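You operate a simulated robot arm through the tools that you are given. There is no shell and no other tool. Be economical: measure what you need, move in short steps, check, and stop when the job is done.

Carry out the task below with a simulated robot arm. There is one attempt and no reset: what you move stays moved.

Task
Switch the welder off and scrub the melted tape off the outfeed.
Fine: the finished strip on it goes in the green tray; use the scrub block and put it back. What is to be rubbed or washed off counts as gone when no trace of it is left.

The check looks at the end state, three seconds after you hand in, the way a careful person would. Anything else that was tipped, shoved, dropped, spilled or broken makes it a failure.

Robot
A 7-joint arm with a two-finger parallel gripper, fixed in place. Base frame: the origin is at the foot of the arm, x ahead of it, y to its left, z up; the work surface is at about z = 0.82. Lengths are in m, angles in degrees, forces in N, time in s.
With the tool pointing down near the work surface it reaches from about 0.24 to 0.68 m from the base axis. Its first joint turns from -66.0 to 66.0 degrees. Payload 2.4 kg.
The tool frame sits at the grasp point between the pads (the TCP): z along the fingers, y along the line on which they close. The tips reach 0.03 m beyond it. The gripper opens to 0.094 m. The fingers are 0.028 m wide and 0.01 m thick; the gripper's body (0.05 by 0.096 m) begins 0.055 m behind the TCP.
Orientation is that of the tool frame in the base frame, as a unit quaternion [x, y, z, w]. With the fingers straight down and closing along the base's y, the tool's x points along the base's -x, its y along +y and its z along -z.

Tools
- The arm moves only by the tool arm_command. Its argument "series" is a list of rows, each an object of numbers (a shift or turn left out is 0, a gripper value left out holds the last): "dx", "dy", "dz": the shift along the tool's x, y, z in m; "ax", "ay", "az": the turn, a rotation vector about the tool's x, y, z in degrees; "fingers": the finger opening in m, from 0 to 0.094. In form: [{"dx": .., "dy": .., "dz": .., "ax": .., "ay": .., "az": .., "fingers": ..}, ...]. A call has 1 to 8 rows; each row shifts and turns the commanded pose from where the row before left it, along the tool's axes as they then stand. Rows are played at 5 a second. More than 0.05 m and 8.6 degrees between two rows, or a gripper value outside its range, and nothing of the call is played. Where a pose cannot be reached the arm comes as near as it can. A force on the tool above 90 N (or 10 N above the force at the start of the call, whichever is more), or a blocked arm, ends the call early, and 0.2 s more pass. Each finger travels about 0.153 m/s and halts on what it meets, pressing with about 35 N; the grip force reading is that of the motor and also rises with nothing between the fingers. The clock runs only during rows and for 0.2 s after the last one: add rows that do not move to give the fingers time. It gives the time, the measured TCP pose, the force on the tool (base axes), the opening and the grip force at its end, in the units of the frame above (readings bear some noise), with the torque about the TCP (base axes, N m) and any sound that the robot's microphone picked up.
- Cameras (640 x 400 px; columns grow to the right, rows downward): "scene" is fixed at [0.0403, 0.4785, 1.4375]; the picture's right is [-0.70, -0.71, 0.00], its down [-0.44, 0.43, -0.79] and it looks along [0.56, -0.56, -0.61] (base axes); focal length 376 px, centre (320, 200). "wrist" rides on the gripper at [0.076, 0.014, -0.102] in the tool frame; the picture's right is [-0.18, 0.98, 0.00], its down [-0.75, -0.14, -0.64] and it looks along [-0.63, -0.12, 0.77] (tool axes); focal length 243 px, centre (320, 200). There is no depth. A picture from a camera that has moved, and an enlarged one, comes with that camera's place and axes in the base frame and with its lens.
- capture(camera): a new picture of that camera. The clock stands still meanwhile.
- close_up(camera, box): a new picture of the part [left, top, right, bottom] of that camera's present view, enlarged. The clock stands still meanwhile.
- job_done(): hands the job in; it is judged then, once.

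Go step by step. Nothing tells you positions but the pictures and the camera data: compare them with the known pose of the tool, close in by small moves and look again before you grip or let go. The budget is 120 turns and 84 pictures, counting those below and the enlarged ones. Unless the task says otherwise, let go and move clear before handing in, and close with one line.

The tools are called after "Request:" as name(argument=value, ...) on one line, values as JSON. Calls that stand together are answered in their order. arm_command: Moves the arm, as the interface text tells. Its arguments: {"type":"object","properties":{"series":{"type":"array","items":{"type":"object","properties":{"dx":{"type":"number"},"dy":{"type":"number"},"dz":{"type":"number"},"ax":{"type":"number"},"ay":{"type":"number"},"az":{"type":"number"},"fingers":{"type":"number"}}}}},"required":["series"]} The other tools are called the same way: capture (camera) takes a picture; close_up (camera, box) takes an enlarged picture of a part of a camera's view; job_done () hands the job in.

At the start:

```text
t: 0.0
ee_pos: [0.4494, -0.0636, 1.1544]
tool_rot: [0.0, 1.0, 0.0, 0.0]
wrist_force: [0.1, -0.2, 0.0]
torque: [-0.04, 0.04, 0.02]
opening: 0.0941
finger_force: 0.1
```

scene: 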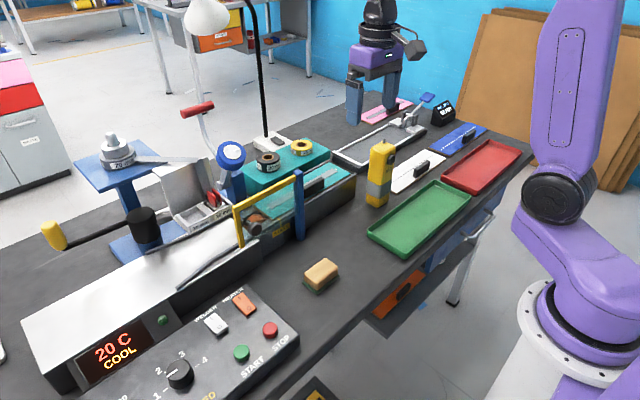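
wrist: 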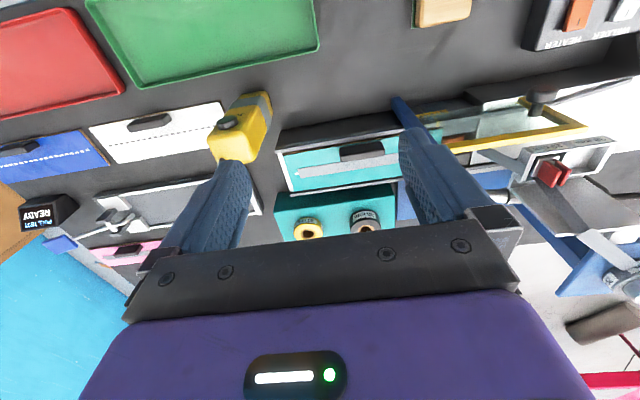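

I see a bench with a tape welder (display 20 C COOL), a control panel, a scrub block, green and red trays, and strips. I'll look closer at the control panel and the outfeed.

Request:
close_up(camera="scene", box=[60, 270, 310, 400])

Request:
close_up(camera="scene", box=[160, 120, 400, 280])

Request:
close_up(camera="scene", box=[320, 80, 540, 260])

Request:
close_up(camera="wrist", box=[260, 80, 640, 260])

```text
2.56 times, centred on (185, 335) of scene
camera zoom: at [0.0403, 0.4785, 1.4375], right [-0.7, -0.71, 0.0], down [-0.44, 0.43, -0.79], along [0.56, -0.56, -0.61], focal length 962 px, centre (666, -146)
```

zoom: 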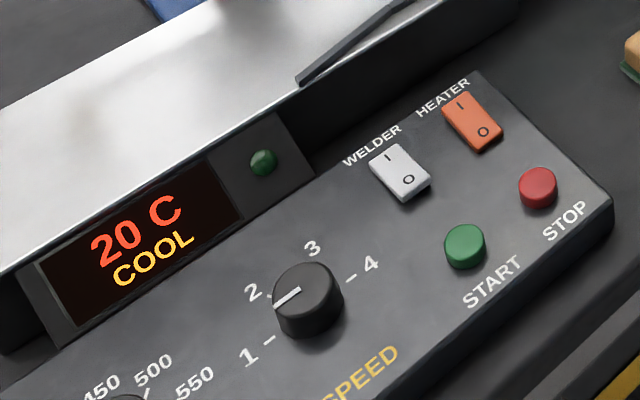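

```text
2.50 times, centred on (280, 200) of scene
camera zoom: at [0.0403, 0.4785, 1.4375], right [-0.7, -0.71, 0.0], down [-0.44, 0.43, -0.79], along [0.56, -0.56, -0.61], focal length 940 px, centre (420, 200)
```

zoom: 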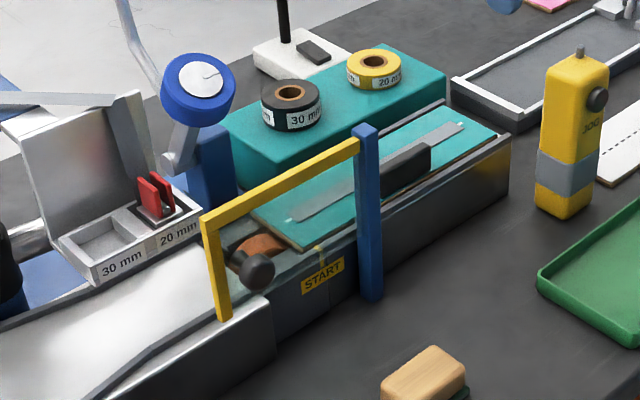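

```text
2.22 times, centred on (430, 170) of scene
camera zoom: at [0.0403, 0.4785, 1.4375], right [-0.7, -0.71, 0.0], down [-0.44, 0.43, -0.79], along [0.56, -0.56, -0.61], focal length 835 px, centre (76, 267)
```

zoom: 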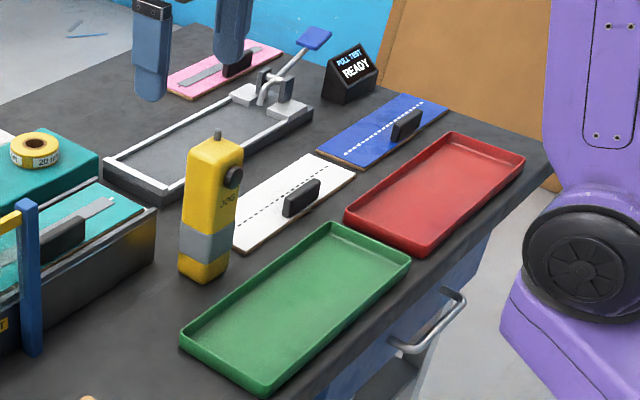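

```text
1.68 times, centred on (450, 170) of wrist
camera zoom: at [0.3721, -0.0497, 1.2566], right [0.18, 0.98, 0.0], down [0.75, -0.14, 0.64], along [0.63, -0.12, -0.77], focal length 409 px, centre (101, 250)
```

zoom: 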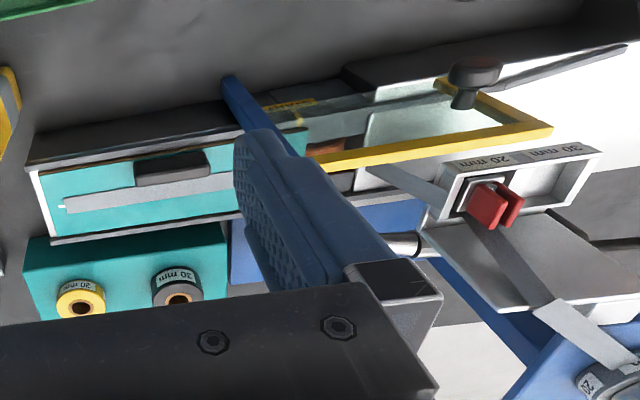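

The finished strip (teal board with black handle) lies on the outfeed at about (0.56, -0.02, 0.915). The scrub block is near (0.41, 0.10) and the welder rocker near (0.43, 0.34). I'll fly over the panel to look at the rockers.

Request:
arm_command(series=[{"dy": 0.048, "fingers": 0}, {"dy": 0.048}, {"dy": 0.048}, {"dy": 0.048}, {"dy": 0.048}, {"dy": 0.048}, {"dy": 0.048}, {"dy": 0.048, "dx": 0.02}])

Request:
capture(camera="wrist")

Request:
close_up(camera="scene", box=[180, 280, 300, 355])

```text
refused: row 8 steps farther than a row can; nothing moved
```

```text
77 pictures are left
camera wrist: at [0.3721, -0.0497, 1.2566], right [0.18, 0.98, 0.0], down [0.75, -0.14, 0.64], along [0.63, -0.12, -0.77], focal length 243 px, centre (320, 200)
```

wrist: 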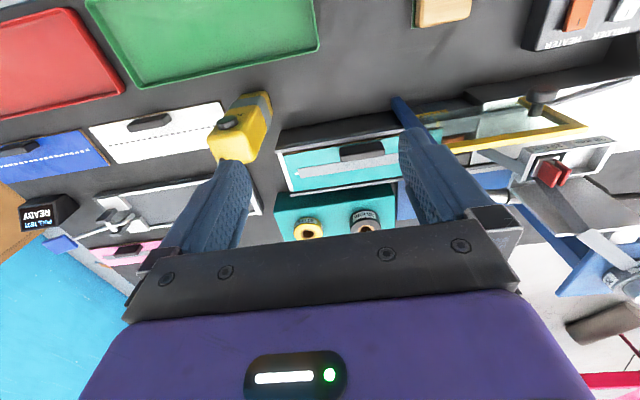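

```text
5.33 times, centred on (240, 318) of scene
camera zoom: at [0.0403, 0.4785, 1.4375], right [-0.7, -0.71, 0.0], down [-0.44, 0.43, -0.79], along [0.56, -0.56, -0.61], focal length 2004 px, centre (747, -427)
```

zoom: 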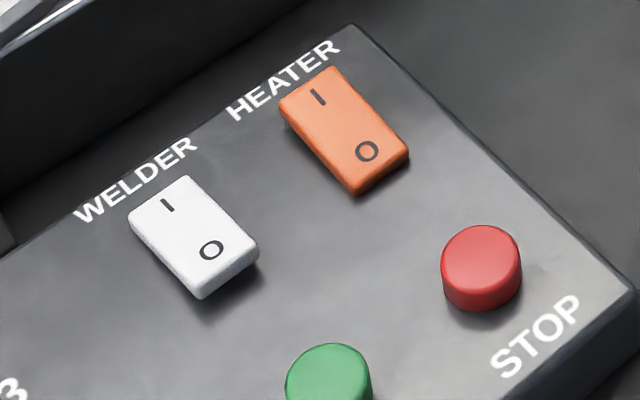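

Both rockers look tilted toward I (O end raised). I'll fly there with allowed steps.

Request:
arm_command(series=[{"dy": 0.049, "fingers": 0}, {"dy": 0.049}, {"dy": 0.049}, {"dy": 0.049}, {"dy": 0.049}, {"dy": 0.049}, {"dy": 0.049}, {"dy": 0.045, "dx": 0.02}])

Request:
arm_command(series=[{"dz": 0.045}, {"dz": 0.045}, {"dz": 0.03}])

Request:
capture(camera="wrist")

Request:
capture(camera="scene")

```text
t: 1.8
ee_pos: [0.4276, 0.3238, 1.1511]
tool_rot: [0.001, 1.0, -0.001, 0.0]
wrist_force: [-1.1, 0.4, -0.3]
torque: [0.01, 0.01, 0.01]
opening: 0.0002
finger_force: 33.2
```

```text
t: 2.6
ee_pos: [0.4277, 0.3236, 1.0314]
tool_rot: [0.0, 1.0, 0.0, 0.0]
wrist_force: [0.5, 0.5, 0.6]
torque: [-0.02, 0.02, 0.02]
opening: 0.0001
finger_force: 33.1
```

```text
75 pictures are left
camera wrist: at [0.3518, 0.3384, 1.1349], right [0.18, 0.98, 0.0], down [0.75, -0.14, 0.64], along [0.63, -0.12, -0.77], focal length 243 px, centre (320, 200)
```

wrist: 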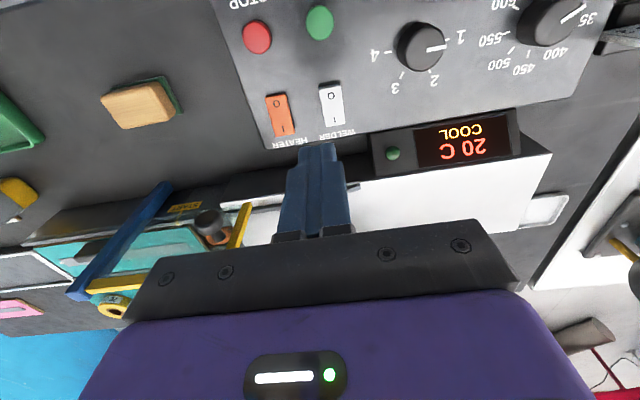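

```text
74 pictures are left
```

scene: 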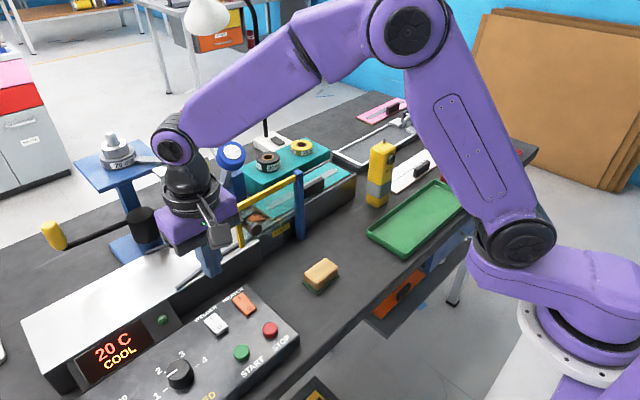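

The O end of the welder rocker is near (0.43, 0.333, 0.865). I'll position the closed tips over it and descend partway.

Request:
arm_command(series=[{"dx": 0.002, "dy": 0.0095, "dz": 0.04}, {"dz": 0.04}, {"dz": 0.025}])

Request:
capture(camera="wrist")

Request:
close_up(camera="scene", box=[140, 230, 300, 330])

```text
t: 3.4
ee_pos: [0.4275, 0.3321, 0.9263]
tool_rot: [0.0, 1.0, 0.001, 0.001]
wrist_force: [0.7, 0.1, 0.4]
torque: [0.02, -0.03, -0.01]
opening: 0.0001
finger_force: 33.3
```

```text
73 pictures are left
camera wrist: at [0.3505, 0.3469, 1.0291], right [0.18, 0.98, 0.0], down [0.75, -0.14, 0.64], along [0.63, -0.12, -0.77], focal length 243 px, centre (320, 200)
```

wrist: 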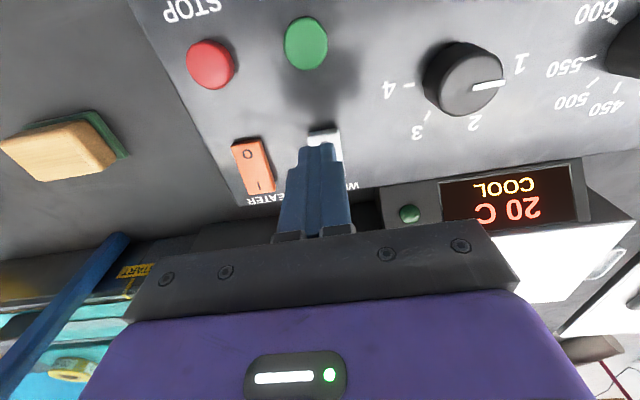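

```text
4.00 times, centred on (220, 280) of scene
camera zoom: at [0.0403, 0.4785, 1.4375], right [-0.7, -0.71, 0.0], down [-0.44, 0.43, -0.79], along [0.56, -0.56, -0.61], focal length 1503 px, centre (720, -120)
```

zoom: 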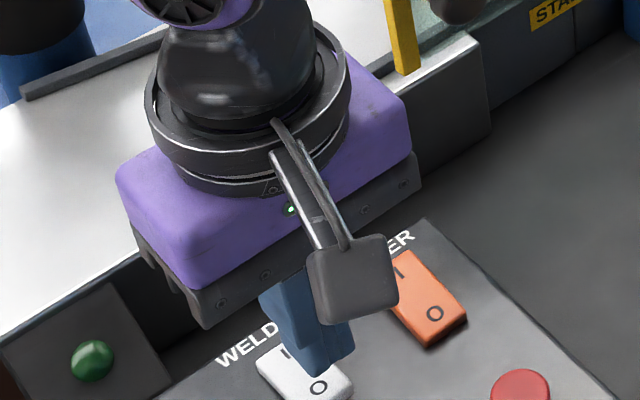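

Tips are over the O end; pressing down gently in small steps.

Request:
arm_command(series=[{"dx": 0.003, "dz": 0.012}, {"dz": 0.006}, {"dz": 0.004}, {"dz": 0.003}, {"dz": 0.003}, {"dz": 0.003}])

Request:
close_up(camera="scene", box=[140, 230, 300, 330])

```text
t: 4.8
ee_pos: [0.4232, 0.3329, 0.8979]
tool_rot: [0.0, 1.0, -0.001, 0.001]
wrist_force: [0.4, -0.2, 0.2]
torque: [0.01, -0.01, 0.02]
opening: 0.0003
finger_force: 32.8
```

```text
4.00 times, centred on (220, 280) of scene
camera zoom: at [0.0403, 0.4785, 1.4375], right [-0.7, -0.71, 0.0], down [-0.44, 0.43, -0.79], along [0.56, -0.56, -0.61], focal length 1503 px, centre (720, -120)
```

zoom: 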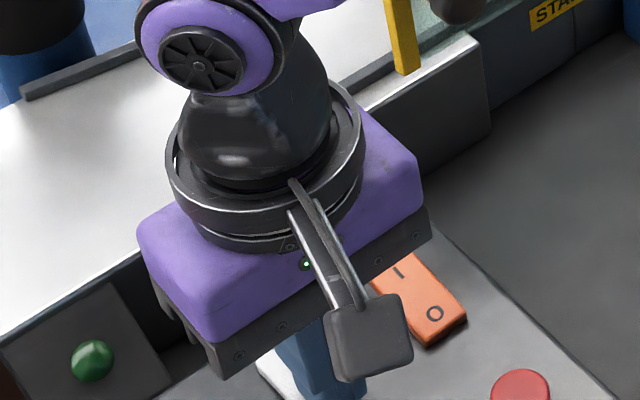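

No contact yet; continuing down.

Request:
arm_command(series=[{"dz": 0.003}, {"dz": 0.003}, {"dz": 0.002}, {"dz": 0.002}, {"dz": 0.002}])

```text
t: 5.9
ee_pos: [0.4241, 0.335, 0.894]
tool_rot: [0.0, 1.0, 0.0, 0.001]
wrist_force: [-8.0, -6.1, 20.2]
torque: [-0.16, -0.02, -0.11]
opening: 0.0001
finger_force: 33.1
stopped in row 5: the force on the tool passed its limit at 94 N (the readings are from after the stop); the commanded pose is now the measured one
```

Force limit hit with no click; I'll lift and look at the rocker.

Request:
arm_command(series=[{"dz": -0.04}, {"dz": -0.04}, {"dz": -0.04, "dx": 0.0}])

Request:
close_up(camera="wrist", box=[230, 60, 430, 185])

Request:
close_up(camera="scene", box=[180, 280, 300, 355])

```text
t: 6.7
ee_pos: [0.4232, 0.3323, 1.0129]
tool_rot: [0.0, 1.0, 0.0, 0.0]
wrist_force: [0.1, 0.1, 0.3]
torque: [0.01, -0.01, -0.02]
opening: 0.0002
finger_force: 33.1
```

```text
3.20 times, centred on (330, 122) of wrist
camera zoom: at [0.3476, 0.3474, 1.1155], right [0.18, 0.98, 0.0], down [0.75, -0.14, 0.64], along [0.63, -0.12, -0.77], focal length 776 px, centre (288, 448)
```

zoom: 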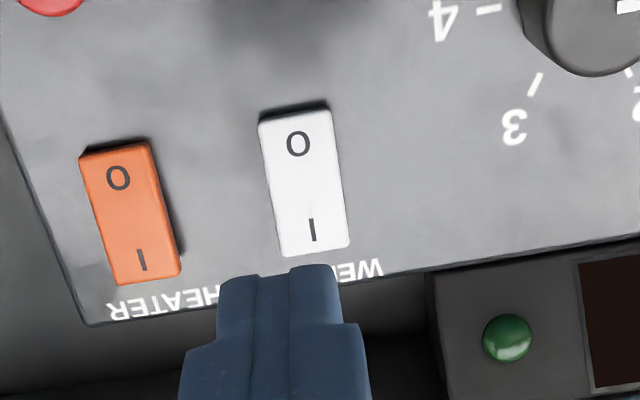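

```text
5.33 times, centred on (240, 318) of scene
camera zoom: at [0.0403, 0.4785, 1.4375], right [-0.7, -0.71, 0.0], down [-0.44, 0.43, -0.79], along [0.56, -0.56, -0.61], focal length 2004 px, centre (747, -427)
```

zoom: 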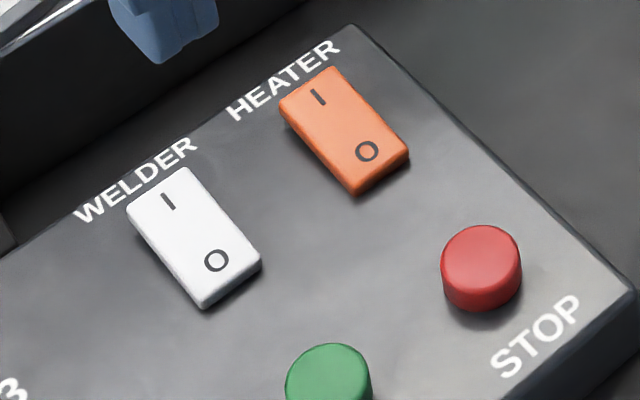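

The rocker tipped to O (the O end now sits lower). Checking the display.

Request:
close_up(camera="scene", box=[20, 220, 300, 395])

```text
2.29 times, centred on (160, 308) of scene
camera zoom: at [0.0403, 0.4785, 1.4375], right [-0.7, -0.71, 0.0], down [-0.44, 0.43, -0.79], along [0.56, -0.56, -0.61], focal length 859 px, centre (686, -46)
```

zoom: 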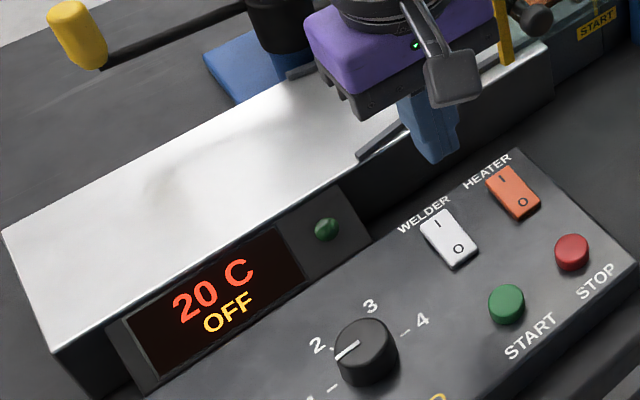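

Display shows OFF. Now I move over the outfeed to look at the strip.

Request:
arm_command(series=[{"dz": -0.045}, {"dz": -0.045}, {"dz": -0.03}, {"dy": -0.045}, {"dy": -0.045}, {"dy": -0.045}, {"dy": -0.045}, {"dy": -0.045}])

Request:
arm_command(series=[{"dy": -0.045}, {"dy": -0.045}, {"dy": -0.037, "fingers": 0.06}, {"az": -8.5}, {"az": -8.5}, {"az": -8.5}, {"az": -8.5}, {"az": -8.5}])

Request:
arm_command(series=[{"az": -8.5}, {"az": -8.5}, {"az": -8.5}, {"az": -8.5}, {"az": -8.5}, {"az": -5}])

Request:
capture(camera="wrist")

Request:
capture(camera="scene")

```text
t: 8.5
ee_pos: [0.4262, 0.1059, 1.1343]
tool_rot: [0.0, 1.0, 0.001, 0.001]
wrist_force: [-0.5, -0.8, 0.4]
torque: [0.02, -0.01, 0.02]
opening: 0.0
finger_force: 33.1
```

```text
t: 10.3
ee_pos: [0.4237, -0.0198, 1.1324]
tool_rot: [-0.364, 0.931, 0.0, 0.001]
wrist_force: [-0.2, -0.8, -0.2]
torque: [0.0, -0.02, 0.0]
opening: 0.06
finger_force: 0.0
```

```text
t: 11.7
ee_pos: [0.4231, -0.0171, 1.1324]
tool_rot: [0.709, -0.705, 0.0, -0.001]
wrist_force: [0.2, -0.5, -0.5]
torque: [-0.04, 0.02, 0.01]
opening: 0.0602
finger_force: 0.0
```

```text
67 pictures are left
camera wrist: at [0.4097, -0.0938, 1.2352], right [-0.98, 0.18, 0.0], down [0.14, 0.75, 0.64], along [0.12, 0.63, -0.77], focal length 243 px, centre (320, 200)
```

wrist: 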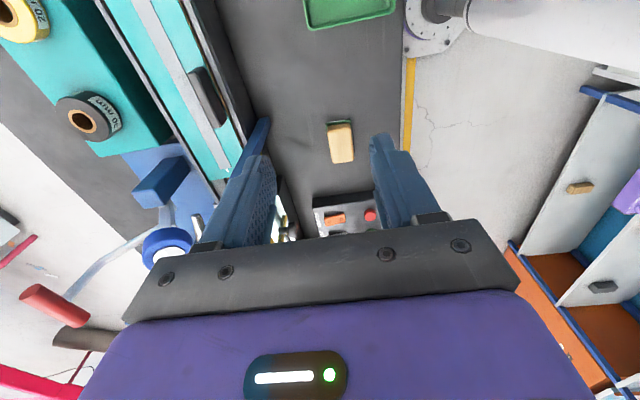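

```text
66 pictures are left
```

scene: 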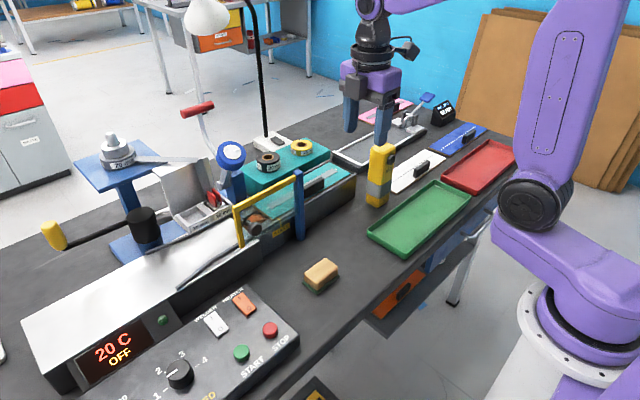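

Now move over the strip in x, slightly to -y, to look straight down at it.

Request:
arm_command(series=[{"dy": -0.045, "dx": 0.02}, {"dy": -0.045, "dx": 0.02}, {"dy": -0.045, "dx": 0.02}])

Request:
capture(camera="wrist")

Request:
close_up(camera="scene", box=[200, 120, 440, 270])

```text
t: 12.5
ee_pos: [0.5562, -0.076, 1.1306]
tool_rot: [0.708, -0.706, 0.001, -0.001]
wrist_force: [0.4, -0.4, 0.9]
torque: [-0.02, -0.03, 0.01]
opening: 0.06
finger_force: 0.0
```

```text
65 pictures are left
camera wrist: at [0.5419, -0.1529, 1.2342], right [-0.98, 0.18, 0.0], down [0.14, 0.75, 0.64], along [0.12, 0.63, -0.77], focal length 243 px, centre (320, 200)
```

wrist: 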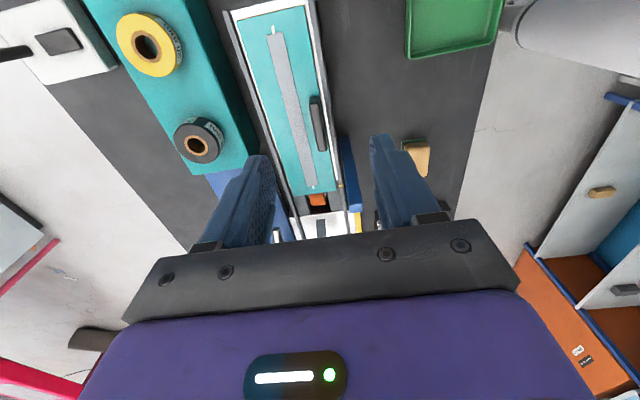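

```text
2.67 times, centred on (320, 195) of scene
camera zoom: at [0.0402, 0.4785, 1.4375], right [-0.7, -0.71, 0.0], down [-0.44, 0.43, -0.79], along [0.56, -0.56, -0.61], focal length 1002 px, centre (320, 213)
```

zoom: 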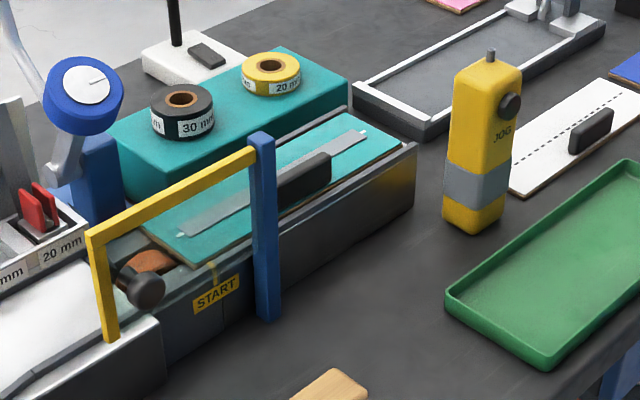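

Handle is around (0.569, -0.027, top 0.912), parallel to y; the gate post is at (0.534, 0.048), clear of the gripper. Descending partway above the handle.

Request:
arm_command(series=[{"dx": -0.02, "dy": -0.013, "dz": 0.04, "fingers": 0.04}, {"dx": -0.02, "dz": 0.04}, {"dx": -0.006, "dz": 0.04}, {"dz": 0.035}])

Request:
capture(camera="wrist")

Request:
close_up(camera="scene", box=[220, 120, 400, 232])

```text
t: 13.5
ee_pos: [0.5707, -0.0307, 0.9769]
tool_rot: [0.707, -0.707, 0.0, -0.001]
wrist_force: [0.9, 0.1, -0.1]
torque: [-0.01, -0.03, 0.02]
opening: 0.0396
finger_force: 0.0
```

```text
63 pictures are left
camera wrist: at [0.5566, -0.1083, 1.0794], right [-0.98, 0.18, 0.0], down [0.14, 0.75, 0.64], along [0.12, 0.63, -0.77], focal length 243 px, centre (320, 200)
```

wrist: 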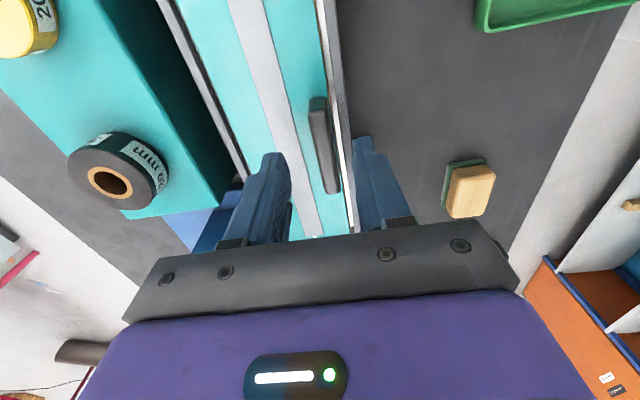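

```text
3.56 times, centred on (310, 176) of scene
camera zoom: at [0.0403, 0.4785, 1.4375], right [-0.7, -0.71, 0.0], down [-0.44, 0.43, -0.79], along [0.56, -0.56, -0.61], focal length 1336 px, centre (356, 285)
```

zoom: 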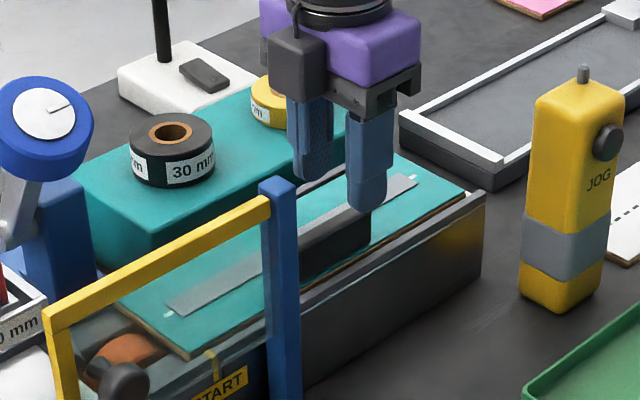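

Handle spans y -0.057..0.02 at x≈0.569, matching the tool. Descending around it with a narrower opening.

Request:
arm_command(series=[{"dx": -0.006, "dy": 0.001, "dz": 0.02, "fingers": 0.034}, {"dz": 0.015}, {"dz": 0.01}, {"dz": 0.006}])

Request:
capture(camera="wrist")

Request:
close_up(camera="scene", box=[220, 120, 400, 232])

```text
t: 14.5
ee_pos: [0.5734, -0.0263, 0.9279]
tool_rot: [-0.707, 0.707, -0.001, 0.002]
wrist_force: [-3.8, 0.3, 15.6]
torque: [-0.02, -0.25, -0.04]
opening: 0.0323
finger_force: 0.1
```

```text
61 pictures are left
camera wrist: at [0.5569, -0.1025, 1.0305], right [-0.98, 0.18, -0.01], down [0.14, 0.75, 0.64], along [0.12, 0.63, -0.77], focal length 243 px, centre (320, 200)
```

wrist: 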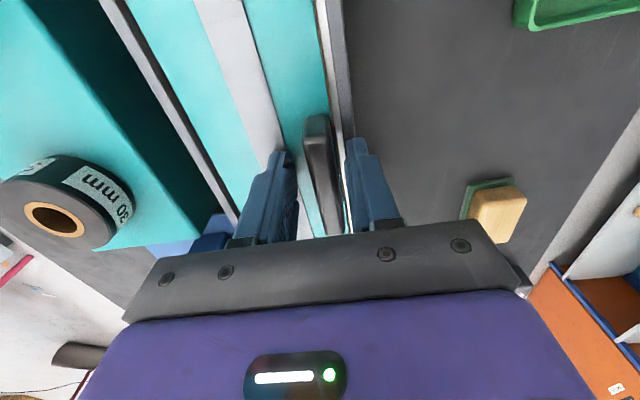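

```text
3.56 times, centred on (310, 176) of scene
camera zoom: at [0.0399, 0.4785, 1.4375], right [-0.7, -0.71, 0.0], down [-0.43, 0.43, -0.79], along [0.56, -0.56, -0.61], focal length 1336 px, centre (356, 285)
```

zoom: 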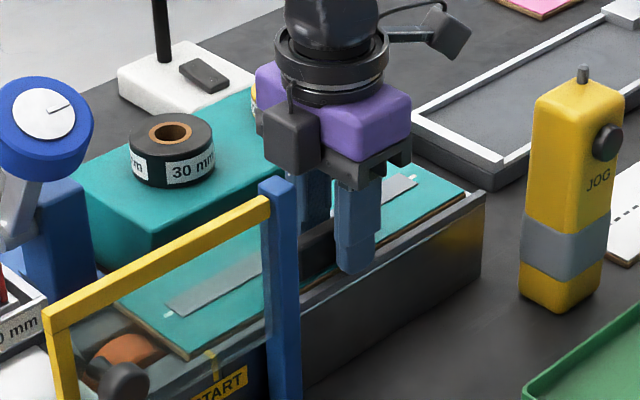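

The tip is touching the board (15 N up). I'll back up 4 mm and close on the handle.

Request:
arm_command(series=[{"dz": -0.006}, {"dz": 0}, {"fingers": 0.02}, {"fingers": 0}, {}, {}])

Request:
capture(camera="wrist")

```text
t: 15.9
ee_pos: [0.5715, -0.0262, 0.9333]
tool_rot: [-0.707, 0.707, 0.0, 0.002]
wrist_force: [-1.2, 0.0, 8.7]
torque: [-0.05, 0.13, 0.03]
opening: 0.0133
finger_force: 35.0
```

```text
59 pictures are left
camera wrist: at [0.5563, -0.1023, 1.0356], right [-0.98, 0.18, 0.0], down [0.14, 0.75, 0.64], along [0.12, 0.63, -0.77], focal length 243 px, centre (320, 200)
```

wrist: 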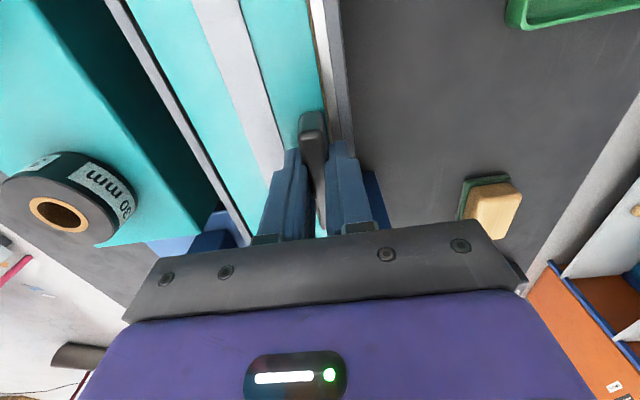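

Gripped at 13 mm. Lifting slowly.

Request:
arm_command(series=[{"dz": -0.01}, {"dz": -0.02}, {"dz": -0.03}, {"dz": -0.03}, {"dz": -0.03}])

Request:
capture(camera="wrist")

Request:
capture(camera="scene")

```text
t: 17.1
ee_pos: [0.569, -0.0245, 1.0521]
tool_rot: [0.707, -0.707, 0.0, 0.0]
wrist_force: [-0.3, -1.3, -0.9]
torque: [-0.01, 0.0, -0.03]
opening: 0.0132
finger_force: 34.7
```

```text
58 pictures are left
camera wrist: at [0.5548, -0.1007, 1.1559], right [-0.98, 0.18, 0.0], down [0.14, 0.75, 0.64], along [0.12, 0.63, -0.77], focal length 243 px, centre (320, 200)
```

wrist: 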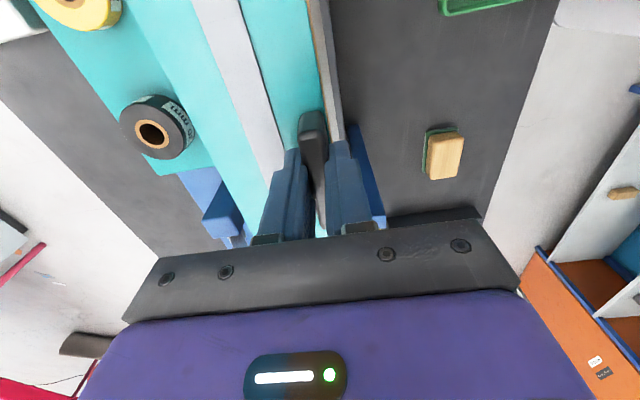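

```text
57 pictures are left
```

scene: 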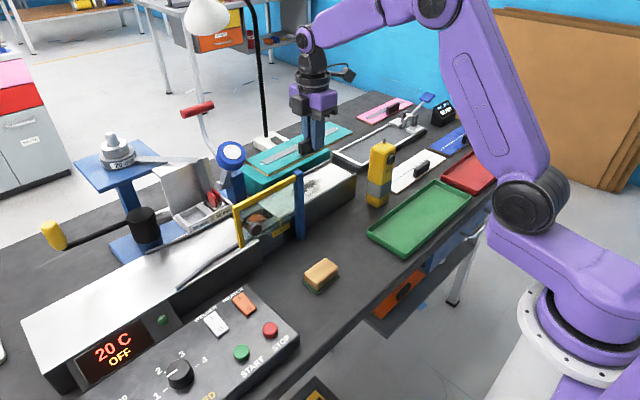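

The strip is held level and a grey/amber stain shows on the outfeed bed. I raise it above the post and pendant and carry it toward the green tray (centre ≈ (0.373, -0.21)).

Request:
arm_command(series=[{"dz": -0.04}, {"dz": -0.04}, {"dx": 0.03, "dy": 0.037}, {"dx": 0.03, "dy": 0.037}, {"dx": 0.03, "dy": 0.037}, {"dx": 0.03, "dy": 0.037}, {"dx": 0.03, "dy": 0.037}, {"dx": 0.03, "dy": 0.037}])

Request:
capture(camera="wrist")

Request:
capture(camera="scene")

```text
t: 18.9
ee_pos: [0.3495, -0.2052, 1.1312]
tool_rot: [-0.706, 0.708, 0.0, 0.001]
wrist_force: [0.2, -0.7, -1.1]
torque: [-0.01, -0.01, -0.01]
opening: 0.0131
finger_force: 35.2
```

```text
56 pictures are left
camera wrist: at [0.3349, -0.2818, 1.2338], right [-0.98, 0.18, 0.0], down [0.14, 0.75, 0.64], along [0.12, 0.63, -0.77], focal length 243 px, centre (320, 200)
```

wrist: 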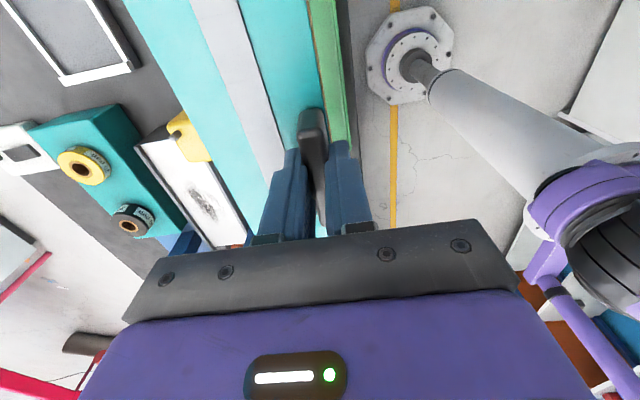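

```text
55 pictures are left
```

scene: 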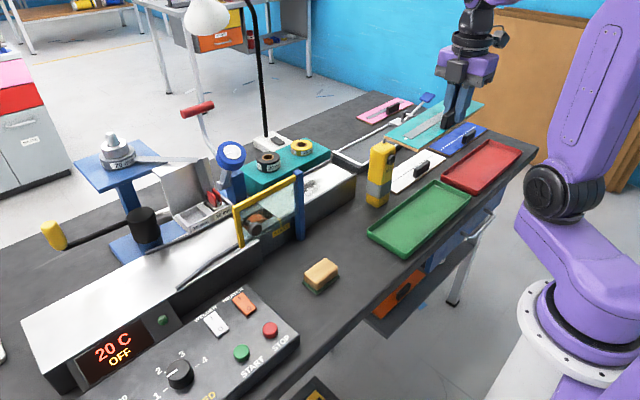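

Measuring the board's extents relative to the tool, and the tray.

Request:
close_up(camera="scene", box=[360, 80, 500, 168])

Request:
close_up(camera="scene", box=[350, 170, 490, 258])

Request:
close_up(camera="scene", box=[230, 150, 370, 238])

```text
4.55 times, centred on (430, 124) of scene
camera zoom: at [0.0403, 0.4785, 1.4375], right [-0.7, -0.71, 0.0], down [-0.44, 0.43, -0.79], along [0.56, -0.56, -0.61], focal length 1708 px, centre (-180, 546)
```

zoom: 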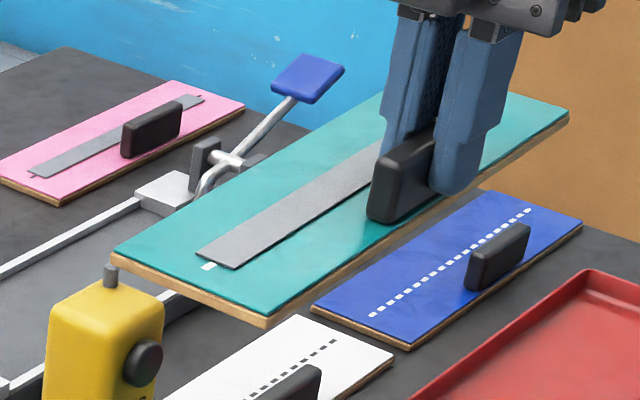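

```text
4.55 times, centred on (420, 214) of scene
camera zoom: at [0.0403, 0.4785, 1.4375], right [-0.7, -0.71, 0.0], down [-0.44, 0.43, -0.79], along [0.56, -0.56, -0.61], focal length 1708 px, centre (-134, 136)
```

zoom: 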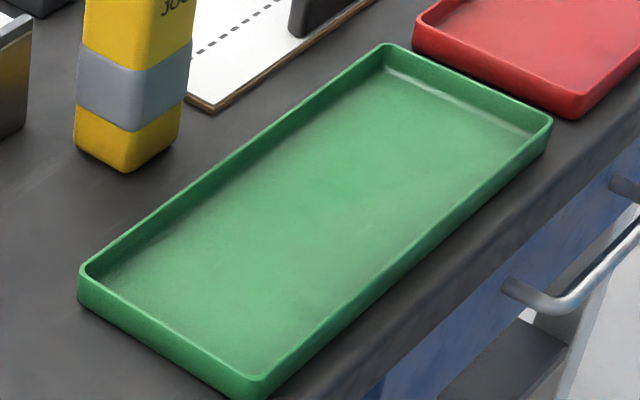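

```text
4.55 times, centred on (300, 194) of scene
camera zoom: at [0.0403, 0.4785, 1.4375], right [-0.7, -0.71, 0.0], down [-0.44, 0.43, -0.79], along [0.56, -0.56, -0.61], focal length 1708 px, centre (411, 227)
```

zoom: 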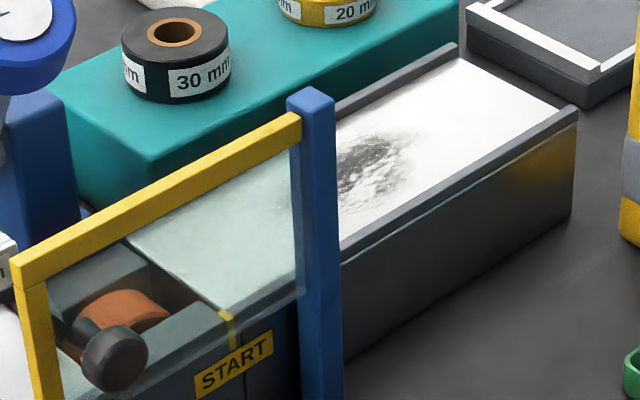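

Board is about 0.075 × 0.27, centre offset (+0.025, +0.005) from the TCP; tray outer ≈ 0.108 × 0.291 centred around (0.373, -0.212). I lower to hover just above the rim.

Request:
arm_command(series=[{"dx": 0.012, "dz": 0.04}, {"dz": 0.045}, {"dz": 0.045}, {"dz": 0.045}, {"dz": 0.04}])

Request:
close_up(camera="scene", box=[350, 170, 490, 258])

Request:
capture(camera="wrist")

```text
t: 20.1
ee_pos: [0.3482, -0.2181, 0.9154]
tool_rot: [0.707, -0.707, 0.0, -0.001]
wrist_force: [-0.3, 0.0, -1.1]
torque: [0.0, 0.03, -0.02]
opening: 0.0129
finger_force: 34.7
```

```text
4.55 times, centred on (420, 214) of scene
camera zoom: at [0.0403, 0.4785, 1.4375], right [-0.7, -0.71, 0.0], down [-0.44, 0.43, -0.79], along [0.56, -0.56, -0.61], focal length 1708 px, centre (-134, 136)
```

zoom: 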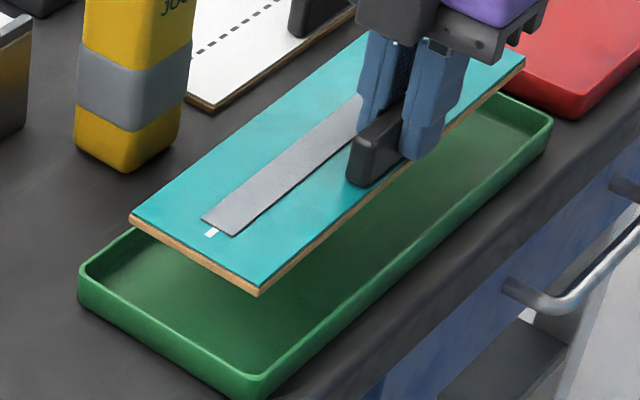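

```text
50 pictures are left
camera wrist: at [0.3329, -0.2937, 1.0187], right [-0.98, 0.18, 0.0], down [0.14, 0.75, 0.64], along [0.12, 0.63, -0.77], focal length 243 px, centre (320, 200)
```

wrist: 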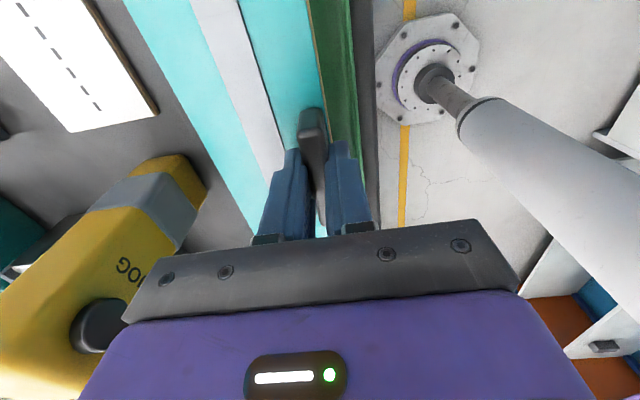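

Board and tray centres agree within about 2 mm. Lowering into the tray.

Request:
arm_command(series=[{"dz": 0.02}, {"dz": 0.012}])

Request:
close_up(camera="scene", box=[350, 170, 490, 258])

```text
t: 20.7
ee_pos: [0.3484, -0.2176, 0.8834]
tool_rot: [0.708, -0.707, 0.0, 0.0]
wrist_force: [0.2, 0.1, -1.2]
torque: [0.04, 0.01, 0.0]
opening: 0.013
finger_force: 34.8
```

```text
4.55 times, centred on (420, 214) of scene
camera zoom: at [0.0403, 0.4785, 1.4375], right [-0.7, -0.71, 0.0], down [-0.44, 0.43, -0.79], along [0.56, -0.56, -0.61], focal length 1708 px, centre (-134, 136)
```

zoom: 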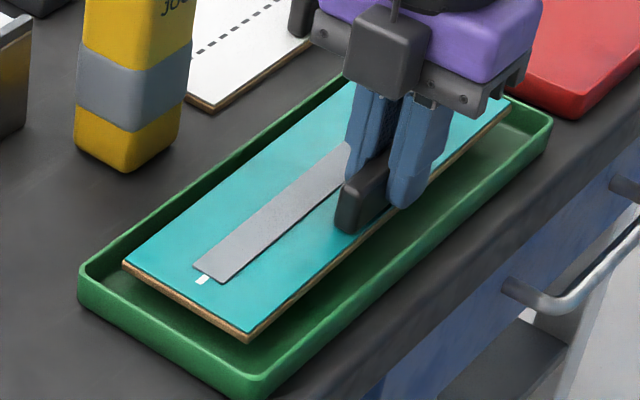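

Fits inside the rim. Lowering to the tray floor.

Request:
arm_command(series=[{"dz": 0.008}, {"dz": 0.004}, {"dz": 0.002}, {"dz": 0.002}])

```text
t: 21.7
ee_pos: [0.3486, -0.2185, 0.8679]
tool_rot: [0.707, -0.707, 0.001, 0.0]
wrist_force: [0.0, -2.7, 8.3]
torque: [1.0, 0.05, 0.01]
opening: 0.0133
finger_force: 34.9
```

Contact, with the load at the +y end; checking before releasing.

Request:
close_up(camera="scene", box=[350, 170, 490, 258])

```text
4.55 times, centred on (420, 214) of scene
camera zoom: at [0.0402, 0.4785, 1.4375], right [-0.7, -0.71, 0.0], down [-0.43, 0.43, -0.79], along [0.56, -0.56, -0.61], focal length 1708 px, centre (-134, 136)
```

zoom: 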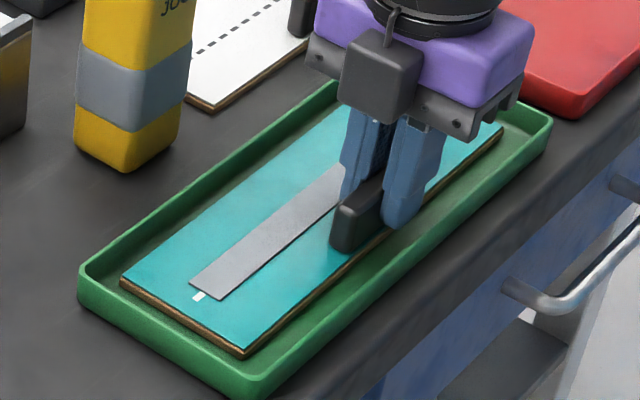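

Board is inside with its near end on the floor. Lowering 1 mm more, opening just enough, then lifting.

Request:
arm_command(series=[{"dz": 0.001}, {"fingers": 0.024}, {}, {"dz": -0.01}, {"dz": -0.02}, {"dz": -0.04}, {"dz": -0.04}, {"dz": -0.04}])

Request:
capture(camera="scene")

```text
t: 23.5
ee_pos: [0.3479, -0.2167, 1.0185]
tool_rot: [0.707, -0.707, 0.0, -0.002]
wrist_force: [0.1, 0.1, -0.2]
torque: [0.01, -0.05, 0.0]
opening: 0.0238
finger_force: 0.1
```

```text
47 pictures are left
```

scene: 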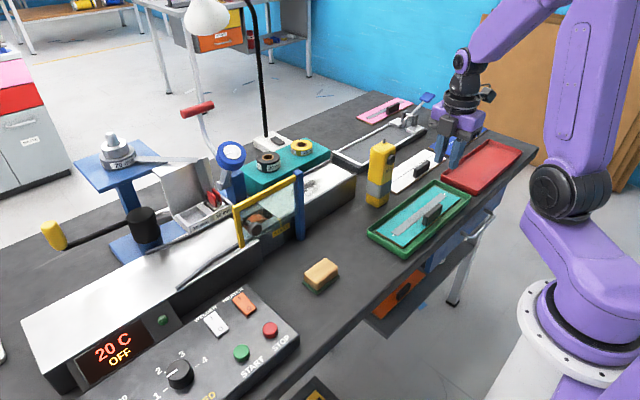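

Strip is in the green tray. Next, move over the scrub block and look closely at it.

Request:
arm_command(series=[{"dz": -0.035}, {"dx": -0.045}, {"dx": -0.045}, {"dx": -0.045}, {"dx": -0.045, "dy": -0.015}, {"dx": -0.045, "dy": -0.015}, {"dx": -0.045, "dy": -0.015}, {"dx": -0.025, "dy": -0.018, "fingers": 0.07}])

Request:
capture(camera="wrist")

Request:
close_up(camera="scene", box=[280, 240, 370, 300])

Request:
close_up(camera="scene", box=[350, 170, 490, 258])

```text
t: 25.3
ee_pos: [0.4138, 0.0792, 1.0548]
tool_rot: [-0.707, 0.707, 0.0, 0.001]
wrist_force: [-1.2, -0.1, -0.5]
torque: [0.0, 0.03, -0.03]
opening: 0.0698
finger_force: 0.0
```

```text
46 pictures are left
camera wrist: at [0.3987, 0.0033, 1.1577], right [-0.98, 0.19, 0.0], down [0.14, 0.75, 0.64], along [0.12, 0.63, -0.77], focal length 243 px, centre (320, 200)
```

wrist: 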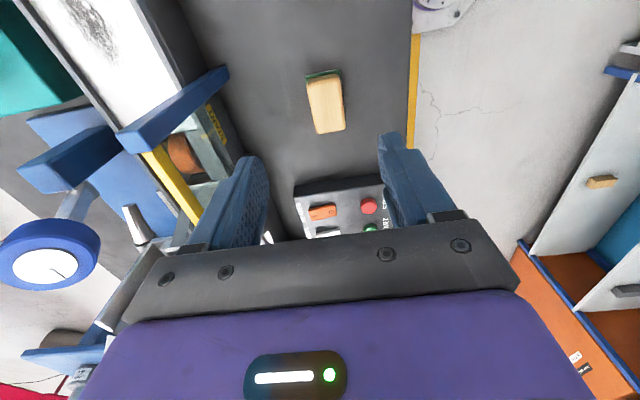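

```text
6.67 times, centred on (325, 270) of scene
camera zoom: at [0.0403, 0.4785, 1.4375], right [-0.7, -0.71, 0.0], down [-0.44, 0.43, -0.79], along [0.56, -0.56, -0.61], focal length 2506 px, centre (287, -267)
```

zoom: 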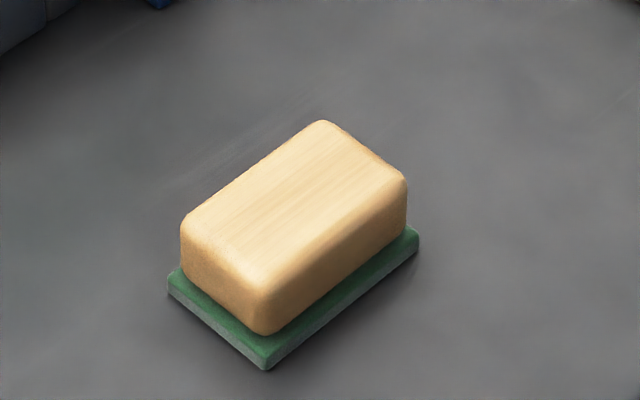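

```text
4.55 times, centred on (420, 214) of scene
camera zoom: at [0.0403, 0.4785, 1.4375], right [-0.7, -0.71, 0.0], down [-0.44, 0.43, -0.79], along [0.56, -0.56, -0.61], focal length 1708 px, centre (-134, 136)
```

zoom: 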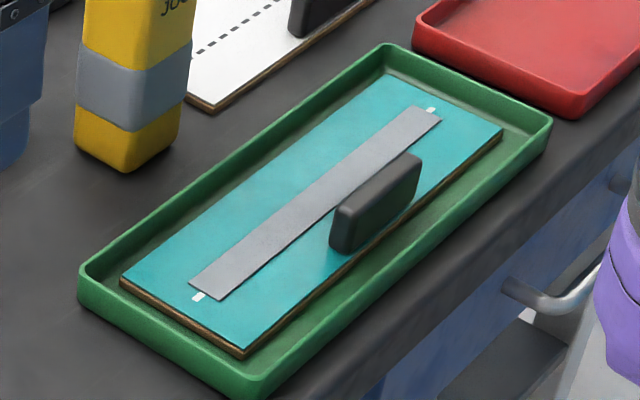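

The block's pad footprint is x 0.386–0.430, y 0.072–0.140 (centre (0.408, 0.106)), top z≈0.855. I descend above it to check alignment.

Request:
arm_command(series=[{"dx": -0.027, "dy": 0.005, "dz": 0.03}, {"dz": 0.045}, {"dz": 0.045}, {"dz": 0.03}])

Request:
capture(camera="wrist")

Request:
close_up(camera="scene", box=[260, 220, 380, 300])

```text
t: 26.3
ee_pos: [0.4071, 0.1041, 0.9034]
tool_rot: [0.707, -0.707, 0.0, -0.001]
wrist_force: [-1.0, 0.4, -0.1]
torque: [0.01, 0.02, 0.0]
opening: 0.0702
finger_force: 0.1
```

```text
43 pictures are left
camera wrist: at [0.3936, 0.0287, 1.006], right [-0.98, 0.18, 0.0], down [0.14, 0.75, 0.64], along [0.12, 0.63, -0.77], focal length 243 px, centre (320, 200)
```

wrist: 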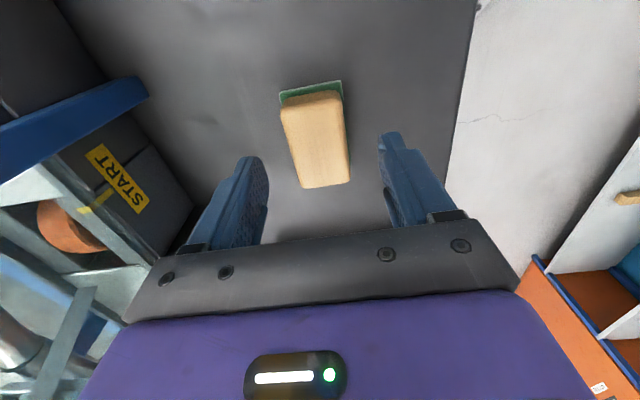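

```text
5.00 times, centred on (320, 260) of scene
camera zoom: at [0.0403, 0.4785, 1.4375], right [-0.7, -0.71, 0.0], down [-0.44, 0.43, -0.79], along [0.56, -0.56, -0.61], focal length 1879 px, centre (320, -100)
```

zoom: 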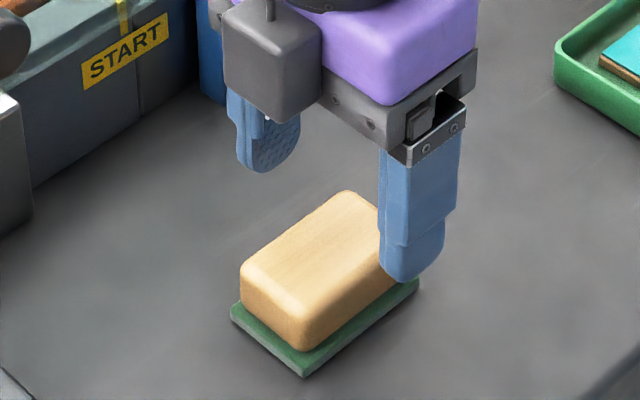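

Aligned. Descend and grip the wood.

Request:
arm_command(series=[{"dz": 0.02, "dy": -0.001}, {"dz": 0.015}, {"fingers": 0.05}, {"fingers": 0.03}, {"fingers": 0.0}, {}, {}])

Request:
close_up(camera="scene", box=[260, 220, 380, 300])

```text
t: 27.9
ee_pos: [0.4087, 0.1034, 0.8683]
tool_rot: [0.707, -0.707, 0.001, -0.001]
wrist_force: [0.5, 0.3, 0.5]
torque: [-0.02, -0.02, 0.01]
opening: 0.04
finger_force: 35.0
```

```text
5.00 times, centred on (320, 260) of scene
camera zoom: at [0.0403, 0.4785, 1.4375], right [-0.7, -0.71, 0.0], down [-0.44, 0.43, -0.79], along [0.56, -0.56, -0.61], focal length 1879 px, centre (320, -100)
```

zoom: 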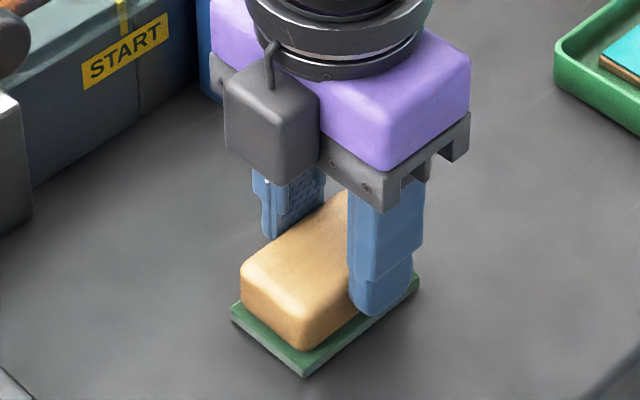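

Gripped. Lifting and carrying to above the outfeed, passing beside the gate post.

Request:
arm_command(series=[{"dz": -0.045}, {"dz": -0.045}, {"dz": -0.045}, {"dz": -0.045}, {"dz": -0.045}, {"dx": 0.045}, {"dx": 0.045}, {"dx": 0.045}])

Request:
arm_command(series=[{"dx": 0.04, "dy": -0.025}, {"dx": 0.03, "dy": -0.035}, {"dx": 0.02, "dy": -0.045}, {"dy": -0.045}, {"dy": -0.04}, {}])

Request:
capture(camera="wrist")

Request:
close_up(camera="scene", box=[220, 90, 400, 240])

```text
t: 29.7
ee_pos: [0.407, -0.0298, 1.0896]
tool_rot: [-0.707, 0.707, 0.0, 0.0]
wrist_force: [0.0, -0.5, -0.6]
torque: [0.0, 0.01, 0.03]
opening: 0.0401
finger_force: 35.4
```

```text
t: 31.1
ee_pos: [0.5959, -0.123, 1.0951]
tool_rot: [0.707, -0.707, -0.001, 0.0]
wrist_force: [0.3, -0.7, -0.9]
torque: [0.02, -0.01, -0.02]
opening: 0.0402
finger_force: 34.7
```

```text
40 pictures are left
camera wrist: at [0.5817, -0.1992, 1.1973], right [-0.98, 0.18, 0.0], down [0.14, 0.75, 0.64], along [0.12, 0.63, -0.77], focal length 243 px, centre (320, 200)
```

wrist: 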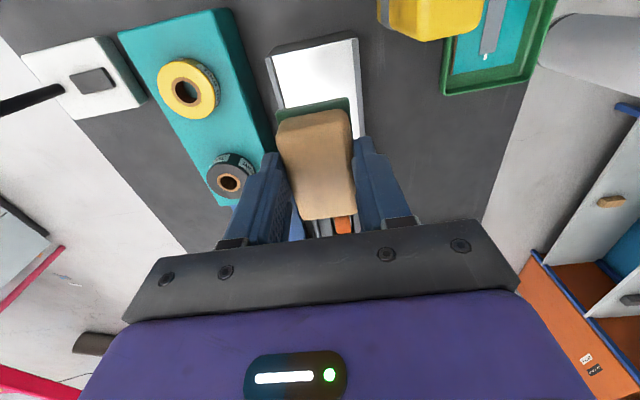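

```text
2.67 times, centred on (310, 165) of scene
camera zoom: at [0.0403, 0.4785, 1.4375], right [-0.7, -0.71, 0.0], down [-0.44, 0.43, -0.79], along [0.56, -0.56, -0.61], focal length 1002 px, centre (347, 293)
```

zoom: 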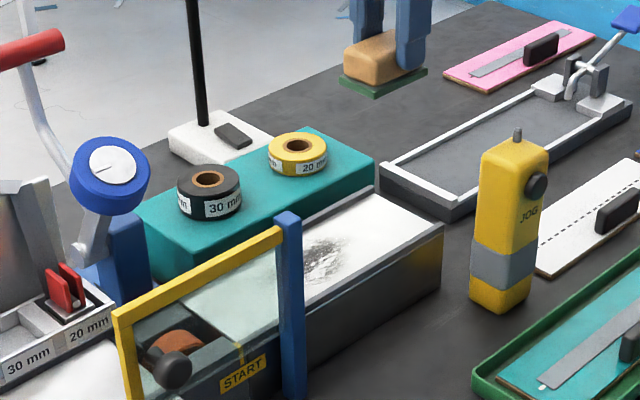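

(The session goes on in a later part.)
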